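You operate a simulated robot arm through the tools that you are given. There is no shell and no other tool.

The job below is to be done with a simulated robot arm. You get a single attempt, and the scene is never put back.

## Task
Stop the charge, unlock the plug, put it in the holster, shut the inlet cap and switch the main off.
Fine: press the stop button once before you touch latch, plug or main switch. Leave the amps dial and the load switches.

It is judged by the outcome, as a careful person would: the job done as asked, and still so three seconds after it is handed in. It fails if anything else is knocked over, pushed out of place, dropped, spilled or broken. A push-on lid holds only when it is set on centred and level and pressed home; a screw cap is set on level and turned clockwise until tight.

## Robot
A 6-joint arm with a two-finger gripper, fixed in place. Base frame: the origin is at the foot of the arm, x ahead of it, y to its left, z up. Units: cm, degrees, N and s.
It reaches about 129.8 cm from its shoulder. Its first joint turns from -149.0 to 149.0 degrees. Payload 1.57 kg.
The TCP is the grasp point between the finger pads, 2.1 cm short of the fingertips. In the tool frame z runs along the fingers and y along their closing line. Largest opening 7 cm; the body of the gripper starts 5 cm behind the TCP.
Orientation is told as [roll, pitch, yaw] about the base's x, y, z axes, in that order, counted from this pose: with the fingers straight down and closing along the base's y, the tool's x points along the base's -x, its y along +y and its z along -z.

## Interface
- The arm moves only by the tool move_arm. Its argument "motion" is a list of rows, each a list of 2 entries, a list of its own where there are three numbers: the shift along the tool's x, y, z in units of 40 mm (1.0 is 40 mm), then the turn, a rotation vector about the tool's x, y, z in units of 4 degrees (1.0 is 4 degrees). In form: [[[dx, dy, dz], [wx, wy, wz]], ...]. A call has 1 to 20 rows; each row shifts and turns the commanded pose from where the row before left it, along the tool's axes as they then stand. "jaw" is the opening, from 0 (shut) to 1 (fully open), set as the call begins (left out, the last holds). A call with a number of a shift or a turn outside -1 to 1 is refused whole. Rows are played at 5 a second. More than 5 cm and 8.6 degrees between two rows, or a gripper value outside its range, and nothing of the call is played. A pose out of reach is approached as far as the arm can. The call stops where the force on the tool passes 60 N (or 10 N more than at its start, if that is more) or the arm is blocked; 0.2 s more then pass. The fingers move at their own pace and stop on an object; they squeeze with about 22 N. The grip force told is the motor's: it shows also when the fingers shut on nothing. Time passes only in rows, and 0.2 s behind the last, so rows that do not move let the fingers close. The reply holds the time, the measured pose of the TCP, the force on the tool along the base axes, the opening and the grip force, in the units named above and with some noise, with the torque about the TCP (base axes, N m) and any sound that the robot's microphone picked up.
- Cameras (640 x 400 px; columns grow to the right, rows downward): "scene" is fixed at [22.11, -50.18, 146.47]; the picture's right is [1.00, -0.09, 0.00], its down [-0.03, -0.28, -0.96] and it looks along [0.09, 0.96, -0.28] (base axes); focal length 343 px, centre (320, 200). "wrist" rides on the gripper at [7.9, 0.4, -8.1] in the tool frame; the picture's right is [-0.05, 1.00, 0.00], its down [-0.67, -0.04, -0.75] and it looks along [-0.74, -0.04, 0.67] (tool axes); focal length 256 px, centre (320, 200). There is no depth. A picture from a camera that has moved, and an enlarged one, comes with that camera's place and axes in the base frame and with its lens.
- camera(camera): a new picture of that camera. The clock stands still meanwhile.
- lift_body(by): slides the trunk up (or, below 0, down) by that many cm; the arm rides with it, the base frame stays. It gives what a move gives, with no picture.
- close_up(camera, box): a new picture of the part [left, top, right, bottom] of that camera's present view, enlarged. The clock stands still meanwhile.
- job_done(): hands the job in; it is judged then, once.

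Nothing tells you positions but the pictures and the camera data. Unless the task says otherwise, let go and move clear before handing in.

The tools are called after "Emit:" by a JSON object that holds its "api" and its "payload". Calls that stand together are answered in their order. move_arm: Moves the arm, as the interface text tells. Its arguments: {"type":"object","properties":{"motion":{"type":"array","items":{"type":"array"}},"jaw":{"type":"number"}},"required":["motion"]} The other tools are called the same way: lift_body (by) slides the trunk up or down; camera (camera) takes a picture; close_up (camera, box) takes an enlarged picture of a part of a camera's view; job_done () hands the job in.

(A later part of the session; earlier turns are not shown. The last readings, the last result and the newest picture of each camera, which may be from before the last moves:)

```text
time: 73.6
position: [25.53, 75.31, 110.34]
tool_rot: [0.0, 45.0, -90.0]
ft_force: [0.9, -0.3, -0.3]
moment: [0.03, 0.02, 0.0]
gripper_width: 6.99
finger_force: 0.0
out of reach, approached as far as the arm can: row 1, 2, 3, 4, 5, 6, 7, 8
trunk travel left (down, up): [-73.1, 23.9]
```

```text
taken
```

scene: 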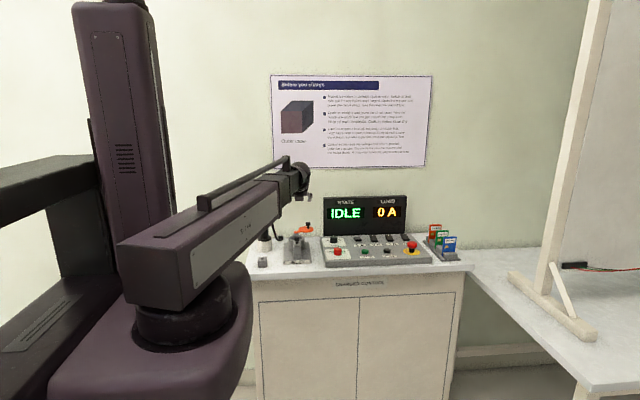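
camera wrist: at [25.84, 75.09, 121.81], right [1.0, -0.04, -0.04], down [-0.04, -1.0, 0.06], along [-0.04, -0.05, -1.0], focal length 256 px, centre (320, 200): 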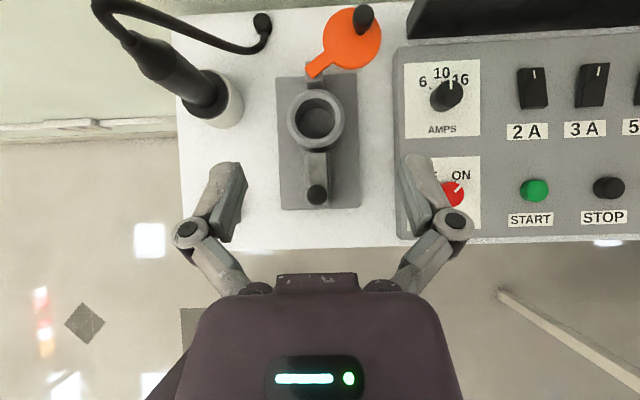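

This is an excellent top-down view. I'll zoom in on the cap and pivot, and on the plug in its holster.

Emit:
{"api": "close_up", "payload": {"camera": "wrist", "box": [260, 0, 420, 130]}}

Emit:
{"api": "close_up", "payload": {"camera": "wrist", "box": [90, 0, 290, 140]}}

Emit:
{"api": "close_up", "payload": {"camera": "scene", "box": [240, 200, 330, 280]}}

```text
3.08 times, centred on (340, 65) of wrist
camera zoom: at [25.84, 75.09, 121.81], right [1.0, -0.04, -0.04], down [-0.04, -1.0, 0.06], along [-0.04, -0.05, -1.0], focal length 788 px, centre (258, 615)
```

zoom: 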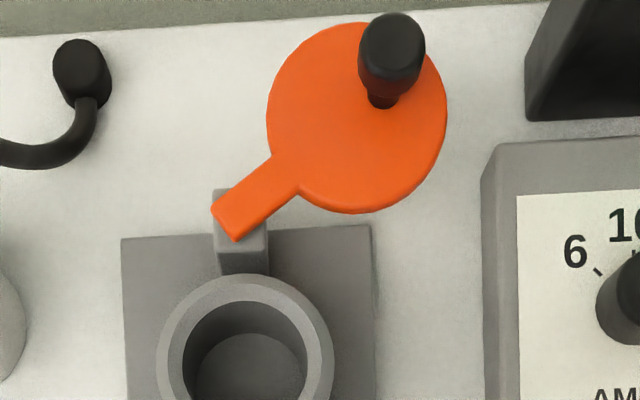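

```text
2.86 times, centred on (190, 70) of wrist
camera zoom: at [25.84, 75.09, 121.81], right [1.0, -0.04, -0.04], down [-0.04, -1.0, 0.06], along [-0.04, -0.05, -1.0], focal length 731 px, centre (691, 571)
```

zoom: 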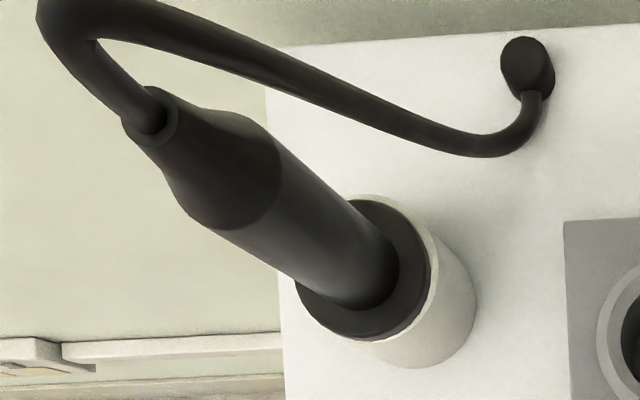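

```text
5.00 times, centred on (285, 240) of scene
camera zoom: at [22.11, -50.18, 146.47], right [1.0, -0.09, 0.0], down [-0.03, -0.28, -0.96], along [0.09, 0.96, -0.28], focal length 1714 px, centre (495, 0)
```

zoom: 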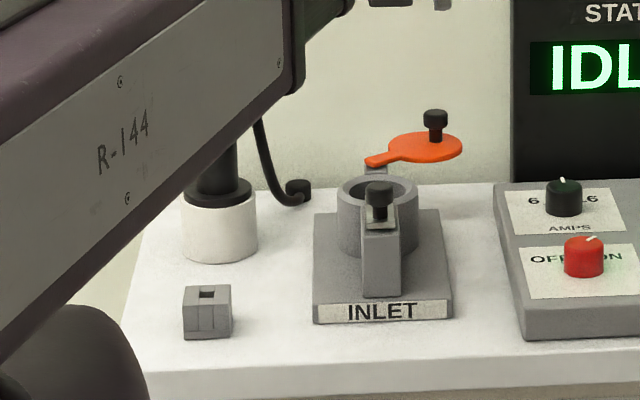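

The plug sits square in the holster. I put the cap pivot at about (24.6, 88.4) and its knob at about (29.95, 92.05), so I'll go above the knob.

Emit:
{"api": "move_arm", "payload": {"motion": [[[0.592, 0.221, 0.592], [0, 0, 0]], [[0.592, 0.221, 0.592], [0, 0, 0]], [[0.592, 0.221, 0.592], [0, 0, 0]], [[0.592, 0.221, 0.592], [0, 0, 0]], [[0.592, 0.221, 0.592], [0, 0, 0]], [[0, 0, 0], [0, 0, 0]]], "jaw": 0.65}}

Emit:
{"api": "camera", "payload": {"camera": "wrist"}}

Emit:
{"api": "close_up", "payload": {"camera": "scene", "box": [250, 140, 400, 280]}}

```text
time: 75.0
position: [29.83, 92.02, 110.26]
tool_rot: [0.0, 45.0, -89.9]
ft_force: [-0.6, -0.1, 0.4]
moment: [-0.01, -0.03, 0.02]
gripper_width: 4.52
finger_force: 0.1
trunk travel left (down, up): [-73.1, 23.9]
```

```text
taken
camera wrist: at [30.24, 91.84, 121.83], right [1.0, -0.04, -0.04], down [-0.04, -1.0, 0.05], along [-0.04, -0.05, -1.0], focal length 256 px, centre (320, 200)
```

wrist: 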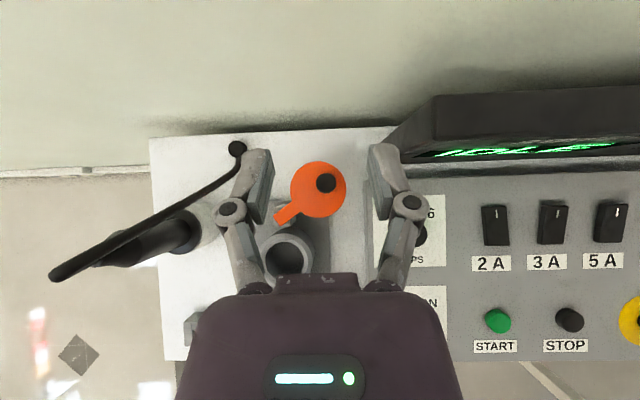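

```text
2.86 times, centred on (325, 210) of scene
camera zoom: at [22.11, -50.18, 146.47], right [1.0, -0.09, 0.0], down [-0.03, -0.28, -0.96], along [0.09, 0.96, -0.28], focal length 979 px, centre (306, 171)
```

zoom: 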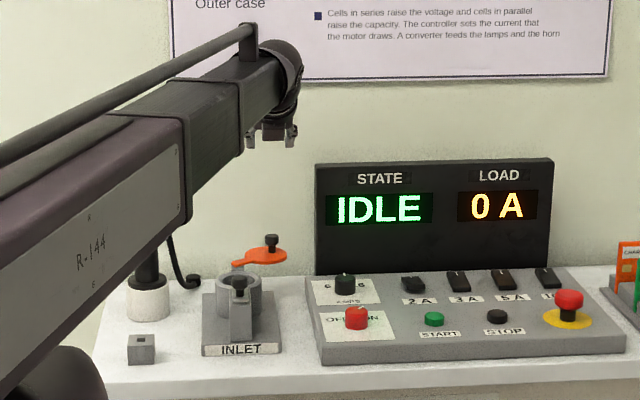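

The knob is centred between the fingers. I'll lower towards it, pausing to check just above.

Emit:
{"api": "lift_body", "payload": {"by": -13}}

Emit:
{"api": "camera", "payload": {"camera": "wrist"}}

Emit:
{"api": "close_up", "payload": {"camera": "scene", "box": [270, 190, 350, 260]}}

```text
time: 76.5
position: [29.9, 91.96, 97.47]
tool_rot: [0.0, 45.0, -90.0]
ft_force: [0.1, 0.3, 0.4]
moment: [-0.01, 0.02, 0.01]
gripper_width: 4.55
finger_force: 0.1
trunk travel left (down, up): [-60.1, 36.9]
```

```text
taken
camera wrist: at [30.26, 91.84, 108.83], right [1.0, -0.04, -0.04], down [-0.04, -1.0, 0.06], along [-0.04, -0.05, -1.0], focal length 256 px, centre (320, 200)
```

wrist: 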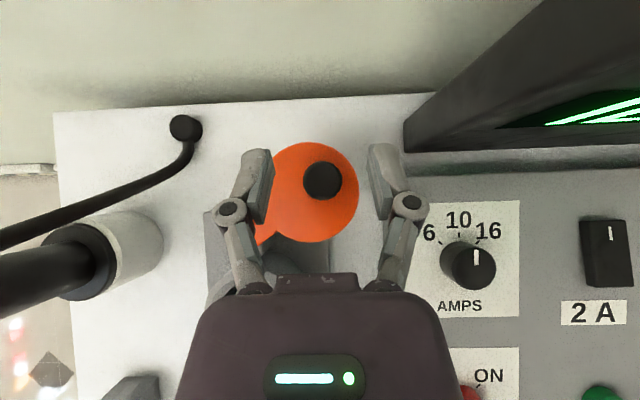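

```text
5.71 times, centred on (310, 225) of scene
camera zoom: at [22.11, -50.18, 146.47], right [1.0, -0.09, 0.0], down [-0.03, -0.28, -0.96], along [0.09, 0.96, -0.28], focal length 1959 px, centre (377, 57)
```

zoom: 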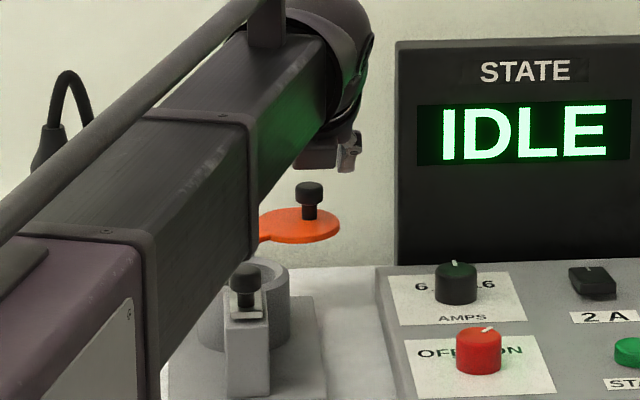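

Emit:
{"api": "lift_body", "payload": {"by": -2.8}}

Emit:
{"api": "camera", "payload": {"camera": "wrist"}}

Emit:
{"api": "close_up", "payload": {"camera": "scene", "box": [290, 200, 340, 250]}}

```text
time: 77.3
position: [29.87, 92.03, 94.64]
tool_rot: [0.0, 45.1, -90.0]
ft_force: [0.0, 0.0, -0.4]
moment: [-0.02, 0.0, 0.0]
gripper_width: 4.57
finger_force: 0.0
trunk travel left (down, up): [-57.3, 39.7]
```

```text
taken
camera wrist: at [30.26, 91.84, 106.02], right [1.0, -0.04, -0.04], down [-0.04, -1.0, 0.05], along [-0.04, -0.05, -1.0], focal length 256 px, centre (320, 200)
```

wrist: 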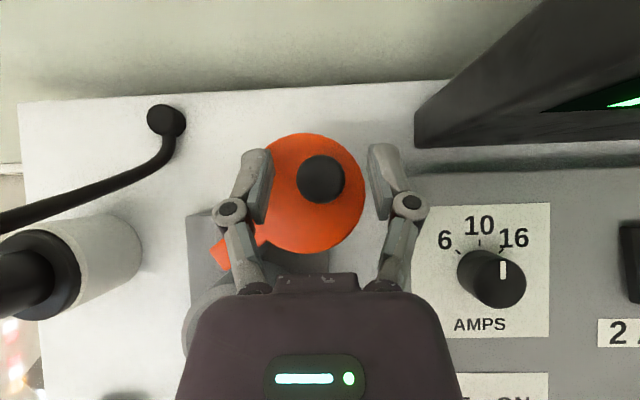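

```text
8.00 times, centred on (315, 225) of scene
camera zoom: at [22.11, -50.18, 146.47], right [1.0, -0.09, 0.0], down [-0.03, -0.28, -0.96], along [0.09, 0.96, -0.28], focal length 2742 px, centre (360, 0)
```

zoom: 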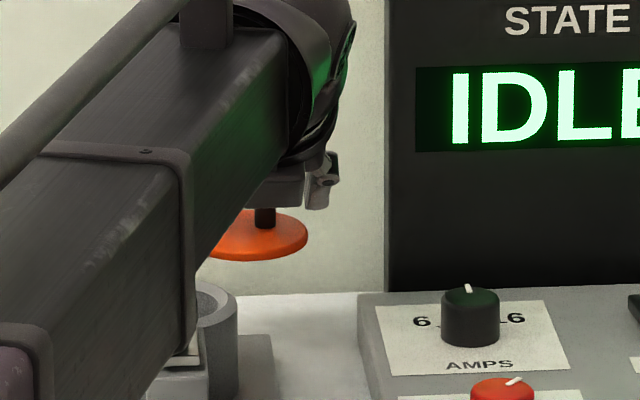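

The fingers bracket the cap knob without touching the disc. I'll close on it.

Emit:
{"api": "move_arm", "payload": {"motion": [[[0, 0, 0], [0, 0, 0]], [[0, 0, 0], [0, 0, 0]], [[0, 0, 0], [0, 0, 0]]], "jaw": 0}}

Emit:
{"api": "camera", "payload": {"camera": "wrist"}}

```text
time: 78.1
position: [29.82, 91.81, 94.63]
tool_rot: [0.0, 45.2, -90.1]
ft_force: [2.6, -1.3, 3.6]
moment: [-0.05, -0.04, 0.02]
gripper_width: 2.0
finger_force: 31.7
trunk travel left (down, up): [-57.3, 39.7]
```

```text
taken
camera wrist: at [30.29, 91.81, 106.05], right [1.0, -0.04, -0.04], down [-0.04, -1.0, 0.05], along [-0.04, -0.05, -1.0], focal length 256 px, centre (320, 200)
```

wrist: 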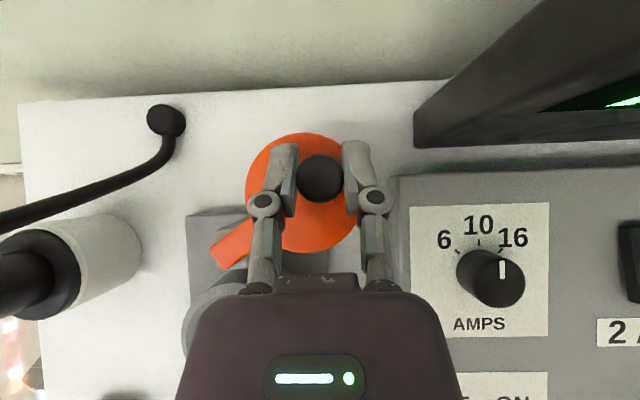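

The knob is held. I'll try the first 10° of the swivel arc and watch the force.

Emit:
{"api": "move_arm", "payload": {"motion": [[[-0.085, 0.075, -0.085], [0, 0, 0]], [[-0.088, 0.065, -0.088], [0, 0, 0]], [[0, 0, 0], [0, 0, 0]]]}}

Emit:
{"api": "camera", "payload": {"camera": "wrist"}}

```text
time: 78.9
position: [30.29, 91.03, 94.63]
tool_rot: [0.0, 45.1, -90.0]
ft_force: [-1.6, 3.4, 4.4]
moment: [0.35, 0.04, -0.24]
gripper_width: 2.07
finger_force: 32.2
trunk travel left (down, up): [-57.3, 39.7]
```

```text
taken
camera wrist: at [30.8, 90.84, 106.04], right [1.0, -0.04, -0.04], down [-0.04, -1.0, 0.05], along [-0.04, -0.05, -1.0], focal length 256 px, centre (320, 200)
```

wrist: 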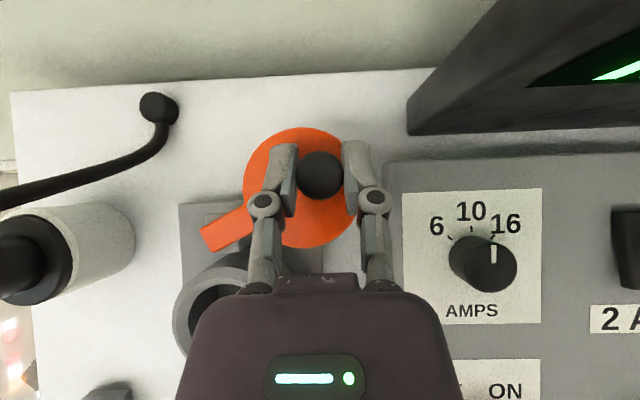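

The cap is swivelling with low force, so I'll continue along the arc.

Emit:
{"api": "move_arm", "payload": {"motion": [[[-0.0928, 0.0525, -0.0928], [0, 0, 0]], [[-0.0956, 0.041, -0.0956], [0, 0, 0]], [[-0.0979, 0.029, -0.0979], [0, 0, 0]], [[-0.0992, 0.017, -0.0992], [0, 0, 0]], [[-0.0999, 0.0045, -0.0999], [0, 0, 0]], [[0, 0, 0], [0, 0, 0]]]}}

Emit:
{"api": "camera", "payload": {"camera": "wrist"}}

```text
time: 80.3
position: [31.1, 88.35, 94.53]
tool_rot: [0.0, 45.0, -90.0]
ft_force: [5.2, 3.0, 5.1]
moment: [0.27, -0.05, -0.21]
gripper_width: 2.07
finger_force: 31.8
trunk travel left (down, up): [-57.3, 39.7]
```

```text
taken
camera wrist: at [31.46, 88.11, 106.03], right [1.0, -0.04, -0.04], down [-0.04, -1.0, 0.05], along [-0.04, -0.05, -1.0], focal length 256 px, centre (320, 200)
```

wrist: 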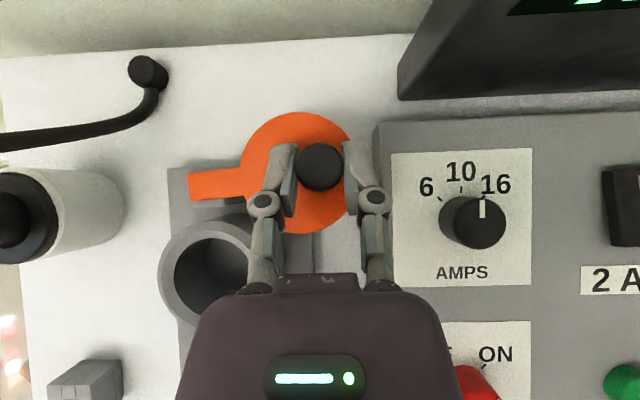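

Emit:
{"api": "move_arm", "payload": {"motion": [[[-0.0999, -0.008, -0.0999], [0, 0, 0]], [[-0.0988, -0.02, -0.0988], [0, 0, 0]], [[-0.0974, -0.032, -0.0974], [0, 0, 0]], [[-0.0949, -0.044, -0.0949], [0, 0, 0]], [[0, 0, 0], [0, 0, 0]]]}}

Emit:
{"api": "move_arm", "payload": {"motion": [[[-0.0917, -0.056, -0.0917], [0, 0, 0]], [[-0.088, -0.067, -0.088], [0, 0, 0]], [[-0.0836, -0.0775, -0.0836], [0, 0, 0]], [[-0.0787, -0.087, -0.0787], [0, 0, 0]], [[-0.0728, -0.097, -0.0728], [0, 0, 0]], [[0, 0, 0], [0, 0, 0]]]}}

Emit:
{"api": "camera", "payload": {"camera": "wrist"}}

Emit:
{"api": "close_up", "payload": {"camera": "scene", "box": [250, 180, 350, 270]}}

```text
time: 81.5
position: [30.89, 85.96, 94.68]
tool_rot: [0.0, 45.2, -90.1]
ft_force: [25.6, -3.5, 4.8]
moment: [0.18, -0.23, -0.36]
gripper_width: 2.07
finger_force: 31.9
trunk travel left (down, up): [-57.3, 39.7]
```

```text
time: 82.9
position: [29.58, 83.5, 94.62]
tool_rot: [0.2, 44.8, -89.8]
ft_force: [37.9, -27.5, -3.5]
moment: [-0.27, -0.28, -0.44]
gripper_width: 2.09
finger_force: 31.9
trunk travel left (down, up): [-57.3, 39.7]
```

```text
taken
camera wrist: at [29.97, 83.3, 106.02], right [1.0, -0.04, -0.03], down [-0.04, -1.0, 0.06], along [-0.04, -0.06, -1.0], focal length 256 px, centre (320, 200)
```

wrist: 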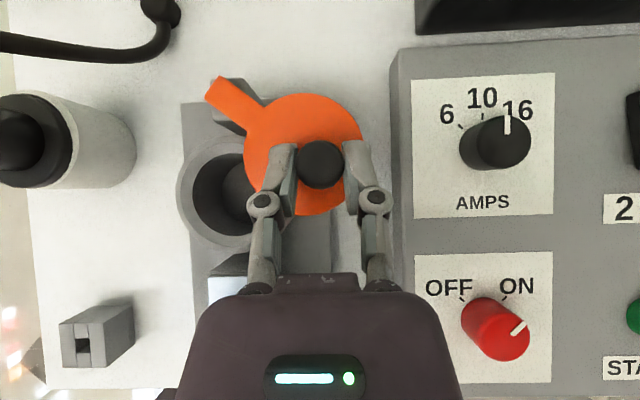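

```text
4.44 times, centred on (300, 225) of scene
camera zoom: at [22.11, -50.18, 146.47], right [1.0, -0.09, 0.0], down [-0.03, -0.28, -0.96], along [0.09, 0.96, -0.28], focal length 1523 px, centre (409, 89)
```

zoom: 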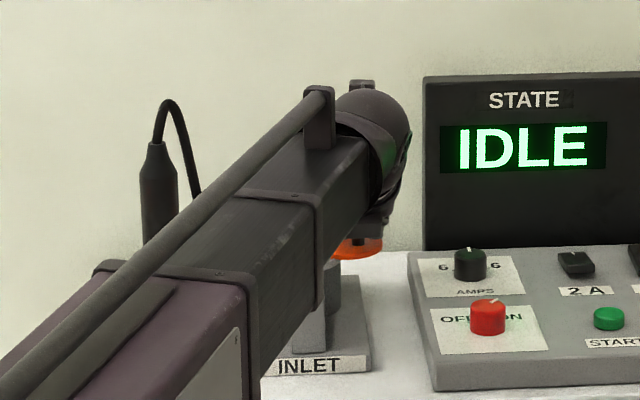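

Sideways force has built up because the knob slipped about 0.7 cm along the pads. The cap is already about two thirds of the way round. I'll loosen the grip to relieve it, then push with the right finger instead.

Emit:
{"api": "move_arm", "payload": {"motion": [[[0, 0, 0], [0, 0, 0]], [[0, 0, 0], [0, 0, 0]]], "jaw": 0.5}}

Emit:
{"api": "camera", "payload": {"camera": "wrist"}}

```text
time: 83.5
position: [29.09, 83.88, 94.71]
tool_rot: [-0.1, 45.1, -90.0]
ft_force: [0.3, 0.6, 0.4]
moment: [0.0, 0.0, 0.03]
gripper_width: 3.51
finger_force: 0.0
trunk travel left (down, up): [-57.3, 39.7]
```

```text
taken
camera wrist: at [29.42, 83.62, 106.03], right [1.0, -0.04, -0.04], down [-0.03, -1.0, 0.05], along [-0.04, -0.05, -1.0], focal length 256 px, centre (320, 200)
```

wrist: 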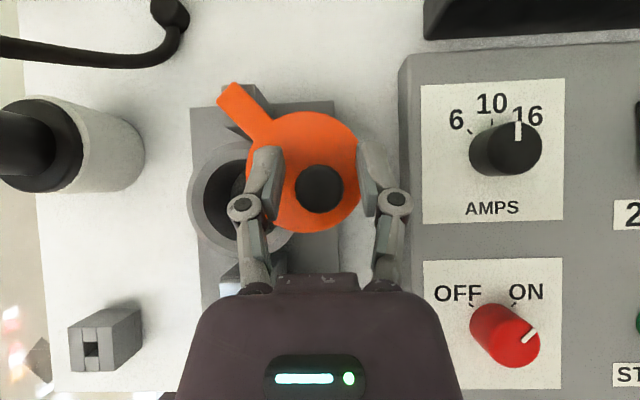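

Released cleanly, and the cap is now at about −46° with its knob loose between the fingers. I'll push it round with the right finger along the rest of the arc.

Emit:
{"api": "move_arm", "payload": {"motion": [[[-0.0424, -0.2, -0.0424], [0, 0, 0]], [[-0.069, -0.11, -0.069], [0, 0, 0]], [[-0.062, -0.12, -0.062], [0, 0, 0]], [[-0.053, -0.125, -0.053], [0, 0, 0]], [[-0.048, -0.13, -0.048], [0, 0, 0]], [[0, 0, 0], [0, 0, 0]]]}}

Emit:
{"api": "camera", "payload": {"camera": "wrist"}}

```text
time: 84.9
position: [26.3, 82.29, 94.72]
tool_rot: [0.1, 45.0, -89.9]
ft_force: [0.7, 0.0, 0.2]
moment: [0.01, 0.0, 0.04]
gripper_width: 3.47
finger_force: 0.2
trunk travel left (down, up): [-57.3, 39.7]
```

```text
taken
camera wrist: at [26.66, 82.01, 106.01], right [1.0, -0.04, -0.04], down [-0.03, -1.0, 0.06], along [-0.04, -0.05, -1.0], focal length 256 px, centre (320, 200)
```

wrist: 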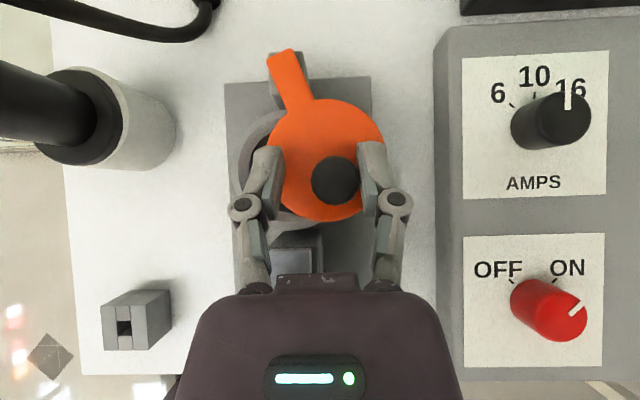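

The cap is following nicely, and I'll finish the arc.

Emit:
{"api": "move_arm", "payload": {"motion": [[[-0.037, -0.1375, -0.037], [0, 0, 0]], [[-0.03, -0.1425, -0.03], [0, 0, 0]], [[-0.021, -0.1425, -0.021], [0, 0, 0]], [[-0.011, -0.1475, -0.011], [0, 0, 0]], [[0, 0, 0], [0, 0, 0]]]}}

Emit:
{"api": "camera", "payload": {"camera": "wrist"}}

```text
time: 86.1
position: [24.03, 81.61, 94.69]
tool_rot: [-0.1, 44.9, -89.9]
ft_force: [0.5, 0.4, 0.1]
moment: [0.0, 0.01, 0.0]
gripper_width: 3.51
finger_force: 0.0
trunk travel left (down, up): [-57.3, 39.7]
```

```text
taken
camera wrist: at [24.39, 81.46, 106.01], right [1.0, -0.04, -0.04], down [-0.03, -1.0, 0.06], along [-0.04, -0.05, -1.0], focal length 256 px, centre (320, 200)
```

wrist: 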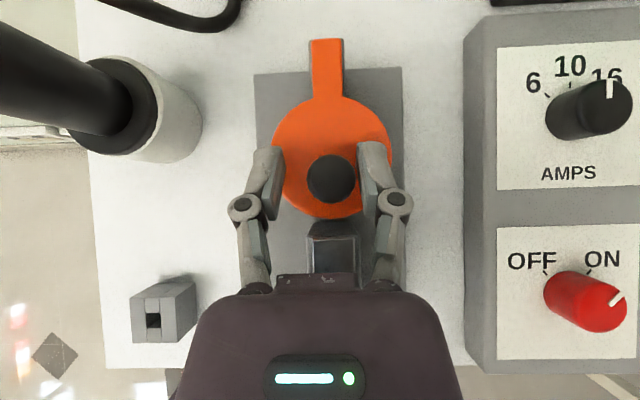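

The cap now covers the inlet. I'll nudge gently to see whether there is a closing stop.

Emit:
{"api": "move_arm", "payload": {"motion": [[[0, -0.07, 0], [0, 0, 0]], [[0, 0, 0], [0, 0, 0]]]}}

Emit:
{"api": "close_up", "payload": {"camera": "wrist", "box": [230, 20, 430, 240]}}

```text
time: 86.7
position: [23.79, 81.74, 94.65]
tool_rot: [-0.1, 44.9, -89.9]
ft_force: [3.0, 0.4, -0.1]
moment: [0.01, -0.01, 0.0]
gripper_width: 3.61
finger_force: 1.0
trunk travel left (down, up): [-57.3, 39.7]
```

```text
1.82 times, centred on (330, 130) of wrist
camera zoom: at [24.15, 81.47, 106.0], right [1.0, -0.04, -0.04], down [-0.04, -1.0, 0.06], along [-0.04, -0.05, -1.0], focal length 465 px, centre (302, 327)
```

zoom: 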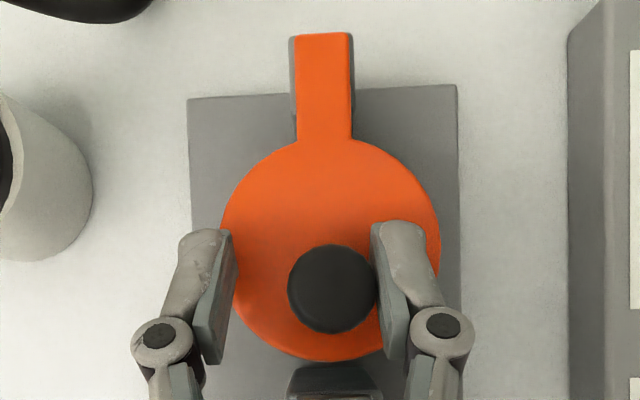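

Emit:
{"api": "move_arm", "payload": {"motion": [[[0, -0.07, 0], [0, 0, 0]], [[0, 0, 0], [0, 0, 0]]]}}

Emit:
{"api": "close_up", "payload": {"camera": "wrist", "box": [230, 20, 430, 240]}}

```text
time: 87.3
position: [23.59, 81.68, 94.53]
tool_rot: [0.0, 45.0, -89.9]
ft_force: [7.4, 2.9, -2.5]
moment: [0.03, -0.02, 0.04]
gripper_width: 3.94
finger_force: 3.3
trunk travel left (down, up): [-57.3, 39.7]
```

```text
1.82 times, centred on (330, 130) of wrist
camera zoom: at [23.95, 81.51, 105.96], right [1.0, -0.04, -0.04], down [-0.04, -1.0, 0.06], along [-0.04, -0.05, -1.0], focal length 465 px, centre (302, 327)
```

zoom: 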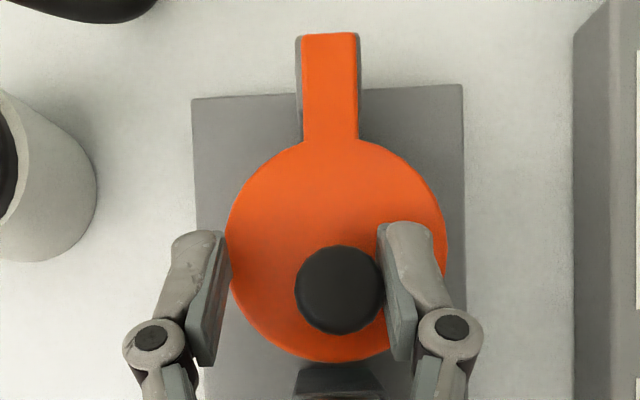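

The cap is against its closing stop, squarely over the inlet. I'll centre the fingers off the knob and lift away.

Emit:
{"api": "move_arm", "payload": {"motion": [[[0, 0.19, 0], [0, 0, 0]], [[0, 0, 0], [0, 0, 0]], [[0, 0, 0], [0, 0, 0]]], "jaw": 0.62}}

Emit:
{"api": "lift_body", "payload": {"by": 15}}

Emit:
{"api": "camera", "payload": {"camera": "wrist"}}

Emit:
{"api": "close_up", "payload": {"camera": "scene", "box": [250, 190, 340, 270]}}

```text
time: 88.1
position: [24.25, 81.59, 94.73]
tool_rot: [0.0, 44.9, -90.0]
ft_force: [-0.2, 0.2, 0.1]
moment: [-0.03, -0.01, 0.03]
gripper_width: 4.35
finger_force: 0.0
trunk travel left (down, up): [-57.3, 39.7]
```

```text
time: 89.8
position: [24.25, 81.55, 109.66]
tool_rot: [0.0, 45.0, -90.1]
ft_force: [-0.7, 0.9, -0.3]
moment: [0.0, -0.01, -0.02]
gripper_width: 4.34
finger_force: 0.0
trunk travel left (down, up): [-72.3, 24.7]
```

```text
taken
camera wrist: at [24.66, 81.43, 121.0], right [1.0, -0.04, -0.04], down [-0.04, -1.0, 0.06], along [-0.04, -0.05, -1.0], focal length 256 px, centre (320, 200)
```

wrist: 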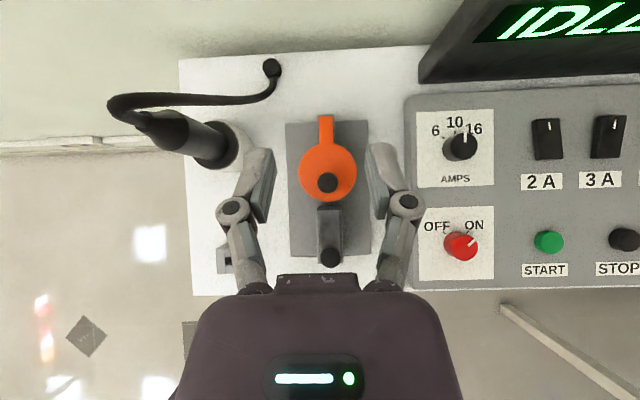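

```text
5.00 times, centred on (295, 230) of scene
camera zoom: at [22.11, -50.18, 146.47], right [1.0, -0.09, 0.0], down [-0.03, -0.28, -0.96], along [0.09, 0.96, -0.28], focal length 1714 px, centre (445, 50)
```

zoom: 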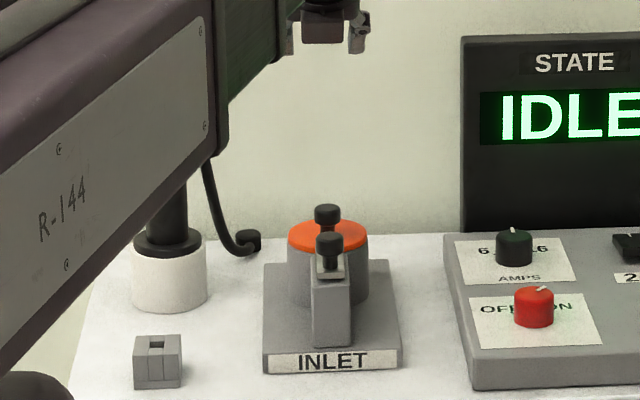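

The cap sits flush over the barrel. The last item is the red main switch, so I'll zoom in on its pointer and the OFF/ON marks.

Emit:
{"api": "close_up", "payload": {"camera": "wrist", "box": [410, 200, 510, 290]}}

Emit:
{"api": "close_up", "payload": {"camera": "scene", "box": [318, 228, 358, 268]}}

```text
4.44 times, centred on (460, 245) of wrist
camera zoom: at [24.66, 81.43, 121.0], right [1.0, -0.04, -0.04], down [-0.04, -1.0, 0.06], along [-0.04, -0.05, -1.0], focal length 1138 px, centre (-302, 0)
```

zoom: 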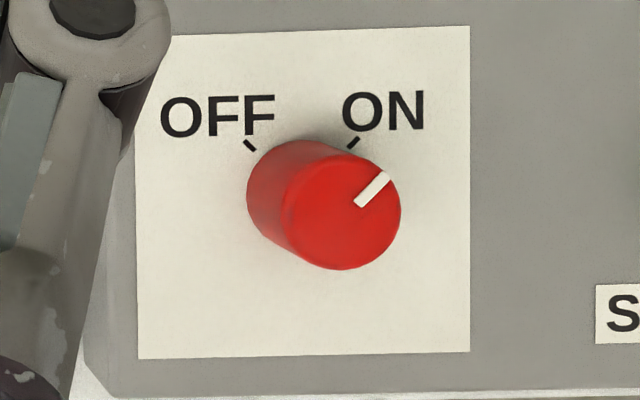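

```text
10.00 times, centred on (338, 248) of scene
camera zoom: at [22.11, -50.18, 146.47], right [1.0, -0.09, 0.0], down [-0.03, -0.28, -0.96], along [0.09, 0.96, -0.28], focal length 3428 px, centre (140, -280)
```

zoom: 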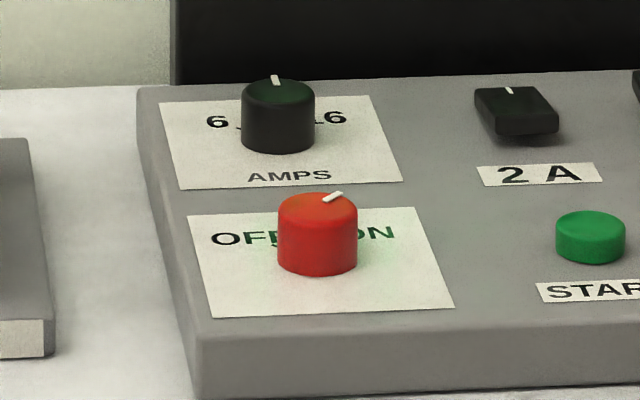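

The pointer is at ON, and OFF is 90° anticlockwise from it. I'll move above the switch and bring the gripper vertical.

Emit:
{"api": "move_arm", "payload": {"motion": [[[-0.25, 0.704, -0.25], [0, 0, 0]], [[-0.25, 0.704, -0.25], [0, 0, 0]], [[-0.25, 0.704, -0.25], [0, 0, 0]], [[-0.25, 0.704, -0.25], [0, 0, 0]], [[-0.25, 0.704, -0.25], [0, 0, 0]], [[-0.25, 0.704, -0.25], [0, 0, 0]], [[0, 0, 0], [0, -1, 0]], [[0, 0, 0], [0, -1, 0]], [[0, 0, 0], [0, -1, 0]], [[0, 0, 0], [0, -1, 0]], [[0, 0, 0], [0, -1, 0]], [[0, 0, 0], [0, -1, 0]], [[0, 0, 0], [0, -1, 0]], [[0, 0, 0], [0, -1, 0]], [[0, 0, 0], [0, -1, 0]], [[0, 0, 0], [0, -1, 0]], [[0, 0, 0], [0, -1, 0]], [[0, 0, 0], [0, -0.25, 0]]], "jaw": 0.75}}

Emit:
{"api": "camera", "payload": {"camera": "wrist"}}

Emit:
{"api": "camera", "payload": {"camera": "scene"}}

```text
time: 93.6
position: [41.16, 73.19, 104.24]
tool_rot: [0.0, -0.1, -90.1]
ft_force: [-0.5, -1.0, 0.5]
moment: [-0.01, 0.0, 0.03]
gripper_width: 5.26
finger_force: 0.0
out of reach, approached as far as the arm can: row 7, 8, 9, 10, 11, 12, 13, 14, 16
trunk travel left (down, up): [-72.3, 24.7]
```

```text
taken
camera wrist: at [41.52, 81.0, 112.32], right [1.0, -0.05, 0.0], down [-0.04, -0.67, 0.75], along [-0.04, -0.74, -0.67], focal length 256 px, centre (320, 200)
```

wrist: 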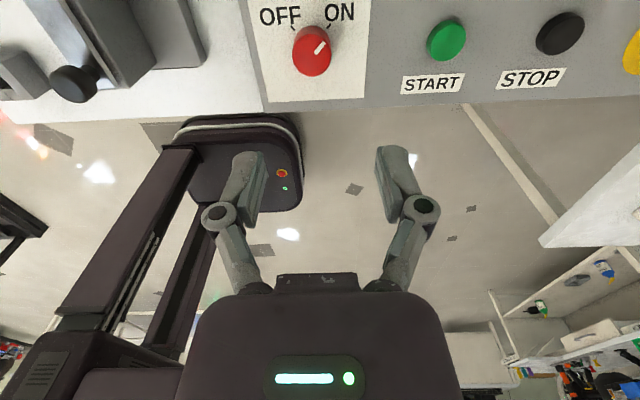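

```text
taken
```

scene: 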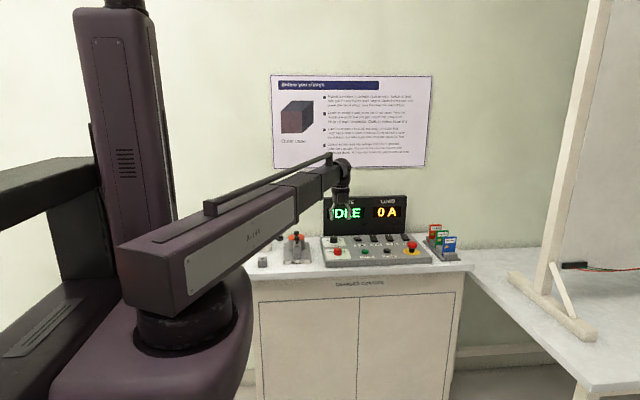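

Emit:
{"api": "close_up", "payload": {"camera": "wrist", "box": [250, 0, 380, 100]}}

```text
4.00 times, centred on (315, 50) of wrist
camera zoom: at [41.52, 81.0, 112.32], right [1.0, -0.05, 0.0], down [-0.04, -0.67, 0.75], along [-0.04, -0.74, -0.67], focal length 1024 px, centre (340, 800)
```

zoom: 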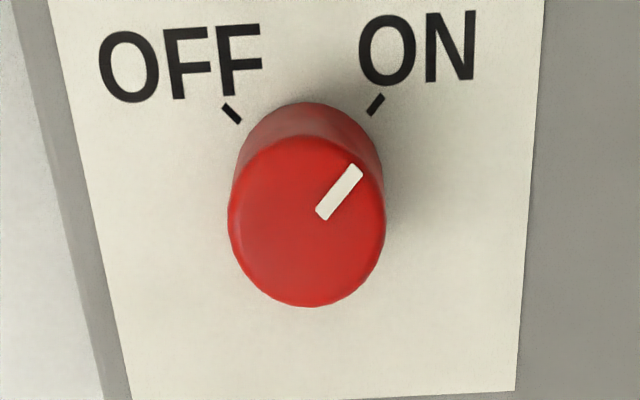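

The main knob axis is at about (40.5, 73.4), top near z 90, diameter 3.2 cm. I'll correct the position and lower toward it.

Emit:
{"api": "move_arm", "payload": {"motion": [[[0.06, -0.165, 0], [0, 0, 0]], [[0, 0, 0], [0, 0, 0]]]}}

Emit:
{"api": "lift_body", "payload": {"by": -10}}

Emit:
{"api": "camera", "payload": {"camera": "wrist"}}

Emit:
{"api": "close_up", "payload": {"camera": "scene", "box": [300, 180, 400, 270]}}

```text
time: 94.2
position: [40.53, 73.33, 104.19]
tool_rot: [0.0, 0.0, -90.0]
ft_force: [1.4, -0.1, 0.4]
moment: [0.03, 0.01, 0.01]
gripper_width: 5.24
finger_force: 0.0
trunk travel left (down, up): [-72.3, 24.7]
```

```text
time: 95.5
position: [40.58, 73.34, 94.21]
tool_rot: [0.1, 0.0, -90.0]
ft_force: [-1.0, -0.8, 0.7]
moment: [-0.04, 0.01, 0.01]
gripper_width: 5.22
finger_force: 0.0
trunk travel left (down, up): [-62.3, 34.7]
```

```text
taken
camera wrist: at [40.86, 81.23, 102.34], right [1.0, -0.05, 0.0], down [-0.04, -0.67, 0.74], along [-0.04, -0.74, -0.67], focal length 256 px, centre (320, 200)
```

wrist: 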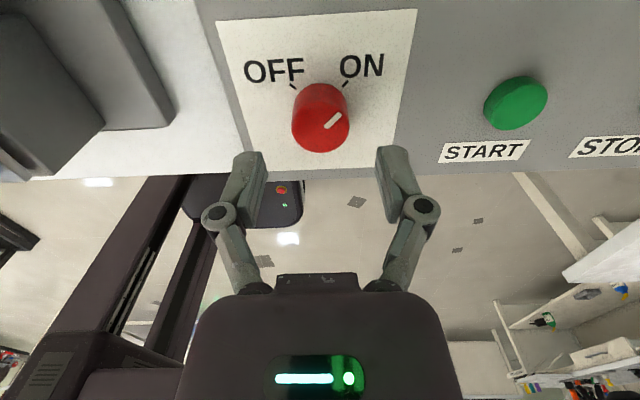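

```text
4.44 times, centred on (350, 225) of scene
camera zoom: at [22.11, -50.18, 146.47], right [1.0, -0.09, 0.0], down [-0.03, -0.28, -0.96], along [0.09, 0.96, -0.28], focal length 1523 px, centre (187, 89)
```

zoom: 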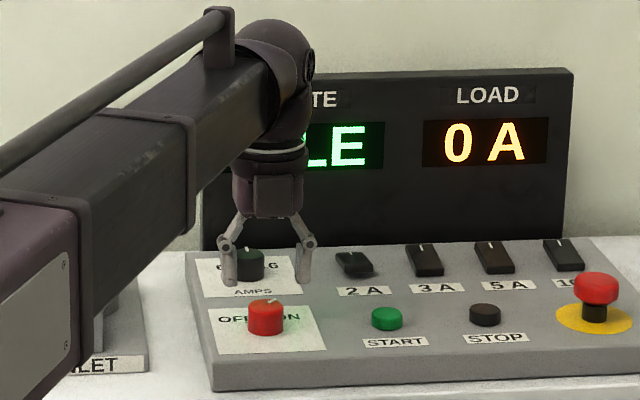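

Emit:
{"api": "close_up", "payload": {"camera": "wrist", "box": [260, 60, 380, 170]}}

Emit:
{"api": "close_up", "payload": {"camera": "scene", "box": [325, 220, 375, 265]}}

```text
3.64 times, centred on (320, 115) of wrist
camera zoom: at [40.86, 81.23, 102.34], right [1.0, -0.05, 0.0], down [-0.04, -0.67, 0.74], along [-0.04, -0.74, -0.67], focal length 931 px, centre (320, 509)
```

zoom: 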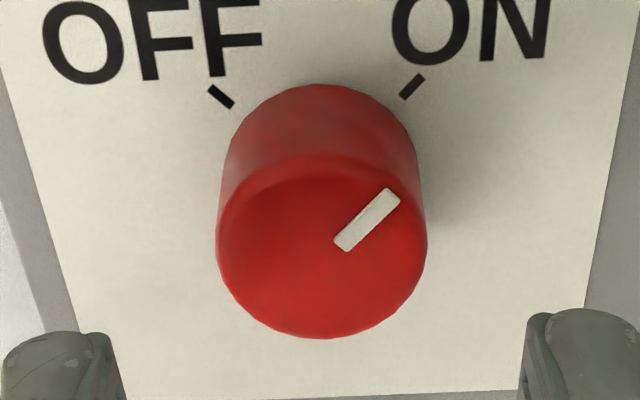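

```text
8.89 times, centred on (350, 242) of scene
camera zoom: at [22.11, -50.18, 146.47], right [1.0, -0.09, 0.0], down [-0.03, -0.28, -0.96], along [0.09, 0.96, -0.28], focal length 3047 px, centre (53, -178)
```

zoom: 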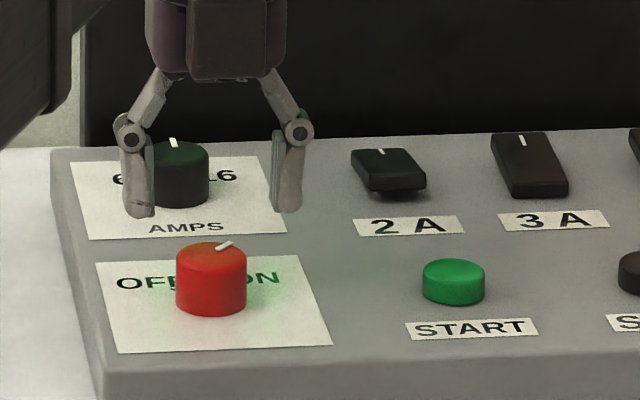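

Emit:
{"api": "move_arm", "payload": {"motion": [[[0.06, -0.015, 0], [0, 0, 0]], [[0, 0, 0], [0, 0, 0]]]}}

Emit:
{"api": "lift_body", "payload": {"by": -3.3}}

Emit:
{"api": "camera", "payload": {"camera": "wrist"}}

Emit:
{"api": "close_up", "payload": {"camera": "scene", "box": [325, 220, 375, 265]}}

```text
time: 96.2
position: [40.47, 73.68, 94.17]
tool_rot: [0.0, 0.0, -90.0]
ft_force: [-1.0, 0.1, -0.5]
moment: [0.02, 0.05, 0.01]
gripper_width: 5.24
finger_force: 0.0
trunk travel left (down, up): [-62.3, 34.7]
```

```text
time: 96.9
position: [40.45, 73.62, 90.95]
tool_rot: [0.1, 0.1, -90.0]
ft_force: [0.1, -1.2, -0.1]
moment: [-0.02, 0.04, 0.01]
gripper_width: 5.29
finger_force: 0.1
trunk travel left (down, up): [-59.0, 38.0]
```

```text
taken
camera wrist: at [40.82, 81.47, 99.04], right [1.0, -0.05, 0.0], down [-0.04, -0.67, 0.74], along [-0.04, -0.74, -0.67], focal length 256 px, centre (320, 200)
```

wrist: 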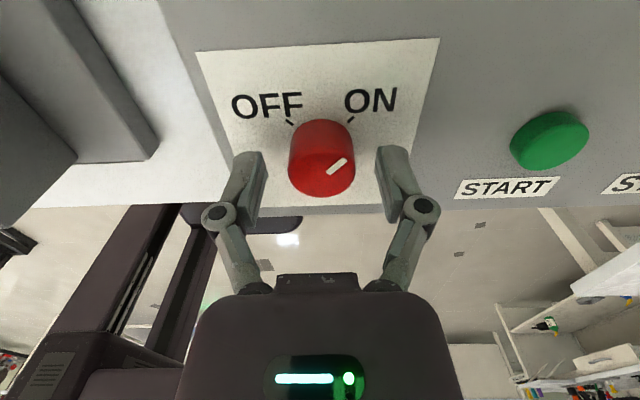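

```text
8.89 times, centred on (350, 242) of scene
camera zoom: at [22.11, -50.18, 146.47], right [1.0, -0.09, 0.0], down [-0.03, -0.28, -0.96], along [0.09, 0.96, -0.28], focal length 3047 px, centre (53, -178)
```

zoom: 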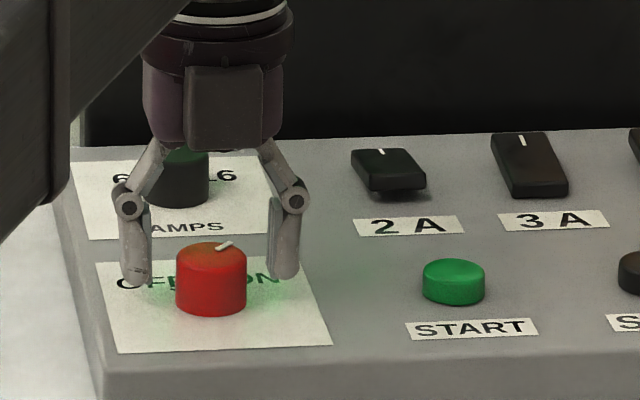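

The fingers are on both sides of the switch knob, with a good 1.3 cm overlap. Closing on it.

Emit:
{"api": "move_arm", "payload": {"motion": [[[0, 0, 0], [0, 0, 0]], [[0, 0, 0], [0, 0, 0]], [[0, 0, 0], [0, 0, 0]]], "jaw": 0}}

Emit:
{"api": "camera", "payload": {"camera": "wrist"}}

```text
time: 97.7
position: [40.54, 73.46, 90.91]
tool_rot: [0.0, 0.0, -90.0]
ft_force: [6.3, 3.1, 7.3]
moment: [-0.21, -0.21, -0.02]
gripper_width: 3.11
finger_force: 32.4
trunk travel left (down, up): [-59.0, 38.0]
```

```text
taken
camera wrist: at [40.88, 81.47, 99.06], right [1.0, -0.05, 0.0], down [-0.04, -0.67, 0.74], along [-0.04, -0.74, -0.67], focal length 256 px, centre (320, 200)
```

wrist: 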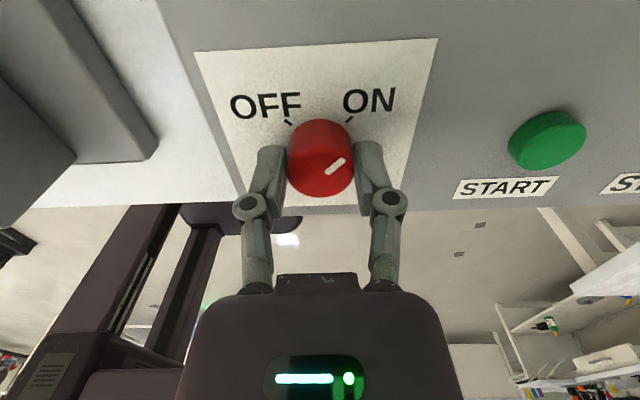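

Gripped firmly. I'll start turning anticlockwise (seen from above) and watch the torque.

Emit:
{"api": "move_arm", "payload": {"motion": [[[0, 0, 0], [0, 0, -1]], [[0, 0, 0], [0, 0, -1]], [[0, 0, 0], [0, 0, -1]], [[0, 0, 0], [0, 0, -1]]]}}

Emit:
{"api": "camera", "payload": {"camera": "wrist"}}

Emit:
{"api": "close_up", "payload": {"camera": "scene", "box": [325, 220, 375, 265]}}

```text
time: 98.7
position: [40.52, 73.48, 90.92]
tool_rot: [0.1, 0.1, -73.9]
ft_force: [8.9, 5.4, 12.4]
moment: [0.03, -0.21, 0.02]
gripper_width: 3.15
finger_force: 31.8
trunk travel left (down, up): [-59.0, 38.0]
```

```text
taken
camera wrist: at [38.64, 81.27, 99.06], right [0.97, 0.23, 0.0], down [0.15, -0.65, 0.74], along [0.17, -0.72, -0.67], focal length 256 px, centre (320, 200)
```

wrist: 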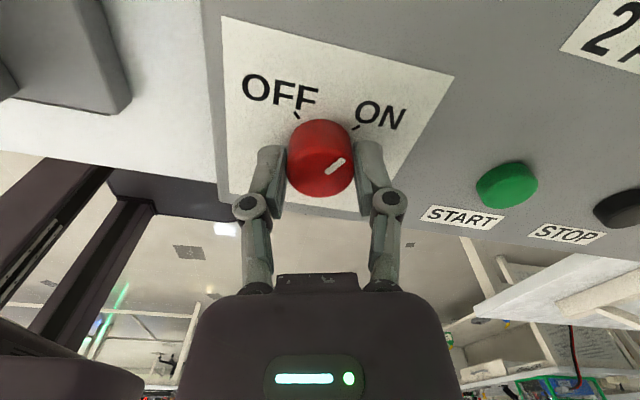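

```text
8.89 times, centred on (350, 242) of scene
camera zoom: at [22.11, -50.18, 146.47], right [1.0, -0.09, 0.0], down [-0.03, -0.28, -0.96], along [0.09, 0.96, -0.28], focal length 3047 px, centre (53, -178)
```

zoom: 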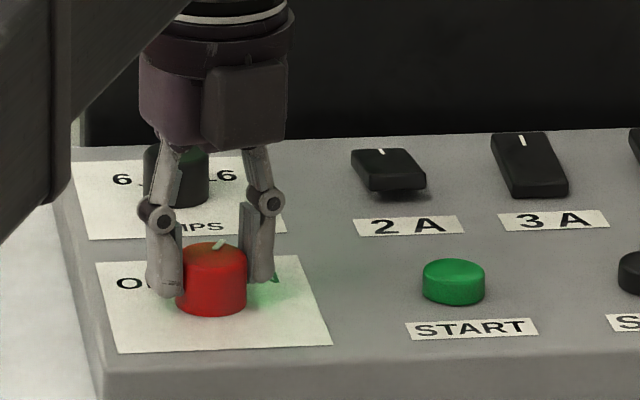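

The knob is turning with the gripper and the torque is low. I'll continue.

Emit:
{"api": "move_arm", "payload": {"motion": [[[0, 0, 0], [0, 0, -1]], [[0, 0, 0], [0, 0, -1]], [[0, 0, 0], [0, 0, -1]], [[0, 0, 0], [0, 0, -1]], [[0, 0, 0], [0, 0, -1]], [[0, 0, 0], [0, 0, -1]], [[0, 0, 0], [0, 0, -1]], [[0, 0, 0], [0, 0, -1]]]}}

Emit:
{"api": "camera", "payload": {"camera": "wrist"}}

Emit:
{"api": "close_up", "payload": {"camera": "scene", "box": [325, 220, 375, 265]}}

```text
time: 100.5
position: [40.39, 73.49, 90.91]
tool_rot: [-0.1, 0.0, -41.8]
ft_force: [4.7, 4.9, 8.6]
moment: [0.43, 0.17, -0.01]
gripper_width: 3.14
finger_force: 32.1
trunk travel left (down, up): [-59.0, 38.0]
```

```text
taken
camera wrist: at [34.78, 79.12, 99.05], right [0.71, 0.71, 0.0], down [0.47, -0.47, 0.74], along [0.53, -0.53, -0.67], focal length 256 px, centre (320, 200)
```

wrist: 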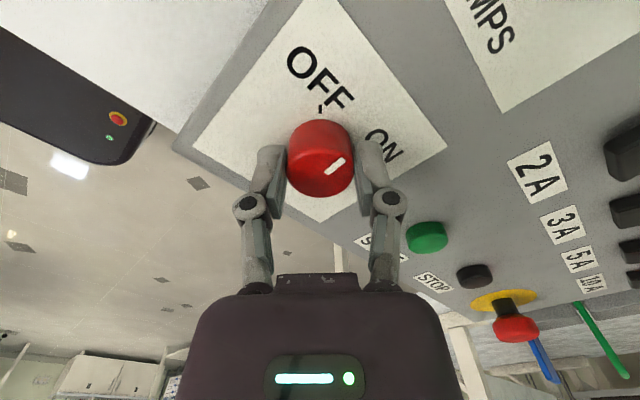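

```text
8.89 times, centred on (350, 242) of scene
camera zoom: at [22.11, -50.18, 146.47], right [1.0, -0.09, 0.0], down [-0.03, -0.28, -0.96], along [0.09, 0.96, -0.28], focal length 3047 px, centre (53, -178)
```

zoom: 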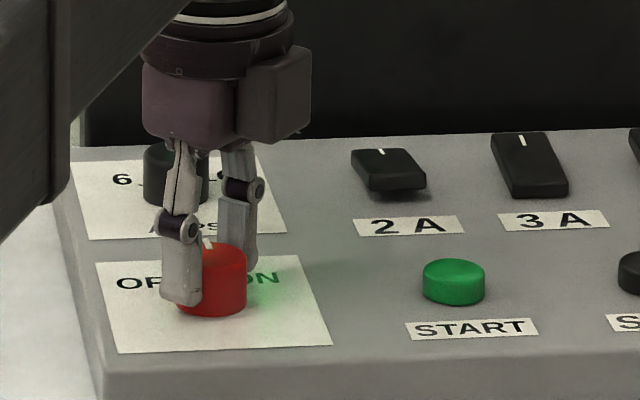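

Emit:
{"api": "move_arm", "payload": {"motion": [[[0, 0, 0], [0, 0, -1]], [[0, 0, 0], [0, 0, -1]], [[0, 0, 0], [0, 0, -1]], [[0, 0, 0], [0, 0, -1]], [[0, 0, 0], [0, 0, -1]], [[0, 0, 0], [0, 0, -1]], [[0, 0, 0], [0, 0, -1]], [[0, 0, 0], [0, 0, -1]]]}}

Emit:
{"api": "camera", "payload": {"camera": "wrist"}}

Emit:
{"api": "close_up", "payload": {"camera": "scene", "box": [325, 185, 405, 265]}}

```text
time: 102.3
position: [40.46, 73.5, 90.92]
tool_rot: [0.1, 0.0, -9.9]
ft_force: [-0.5, -8.2, -1.6]
moment: [-0.15, -0.09, -0.03]
gripper_width: 3.13
finger_force: 31.8
trunk travel left (down, up): [-59.0, 38.0]
```

```text
taken
camera wrist: at [32.63, 75.26, 99.04], right [0.22, 0.97, 0.0], down [0.65, -0.15, 0.74], along [0.73, -0.17, -0.67], focal length 256 px, centre (320, 200)
```

wrist: 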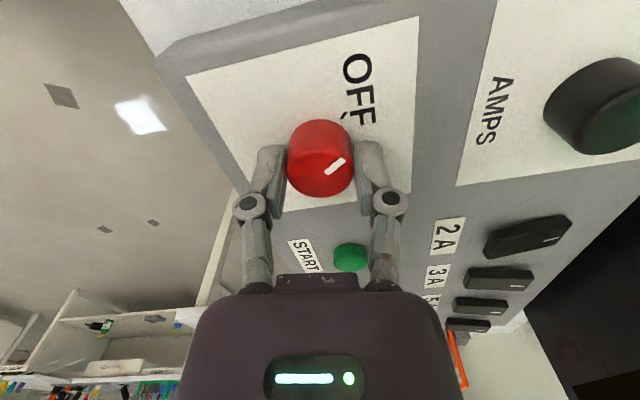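

```text
5.00 times, centred on (365, 225) of scene
camera zoom: at [22.11, -50.18, 146.47], right [1.0, -0.09, 0.0], down [-0.03, -0.28, -0.96], along [0.09, 0.96, -0.28], focal length 1714 px, centre (95, 75)
```

zoom: 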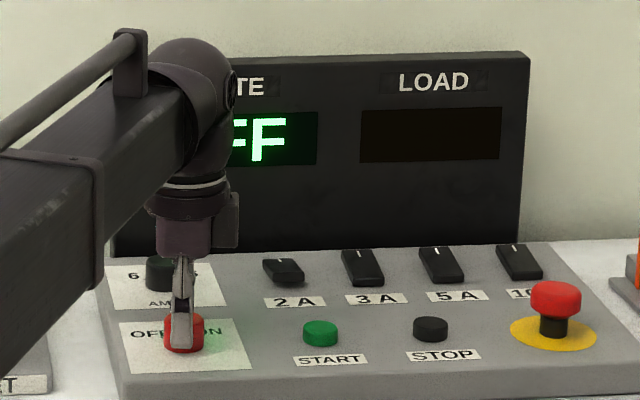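

The display already reads OFF with the load dark. I'll finish the last 10° so the pointer lands on the OFF mark.

Emit:
{"api": "move_arm", "payload": {"motion": [[[0, 0, 0], [0, 0, -1]], [[0, 0, 0], [0, 0, -1]], [[0, 0, 0], [0, 0, -0.5]], [[0, 0, 0], [0, 0, 0]]]}}

Emit:
{"api": "close_up", "payload": {"camera": "wrist", "box": [240, 40, 400, 220]}}

```text
time: 103.3
position: [40.46, 73.56, 90.99]
tool_rot: [0.0, 0.0, 0.1]
ft_force: [-2.6, -17.6, -11.5]
moment: [-0.27, -0.31, -0.03]
gripper_width: 3.13
finger_force: 32.1
trunk travel left (down, up): [-59.0, 38.0]
```

```text
2.22 times, centred on (320, 130) of wrist
camera zoom: at [32.44, 73.88, 99.05], right [0.05, 1.0, 0.0], down [0.67, -0.03, 0.74], along [0.74, -0.04, -0.67], focal length 569 px, centre (320, 356)
```

zoom: 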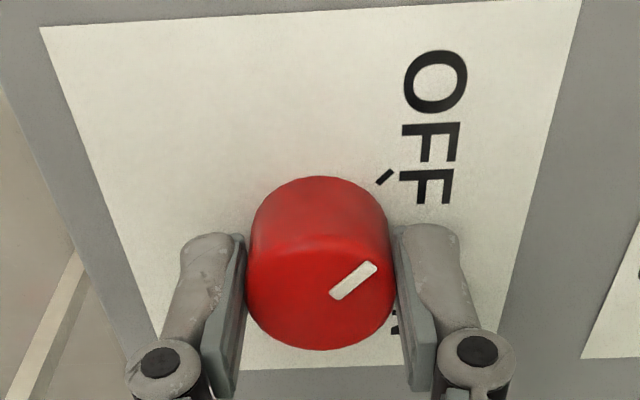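

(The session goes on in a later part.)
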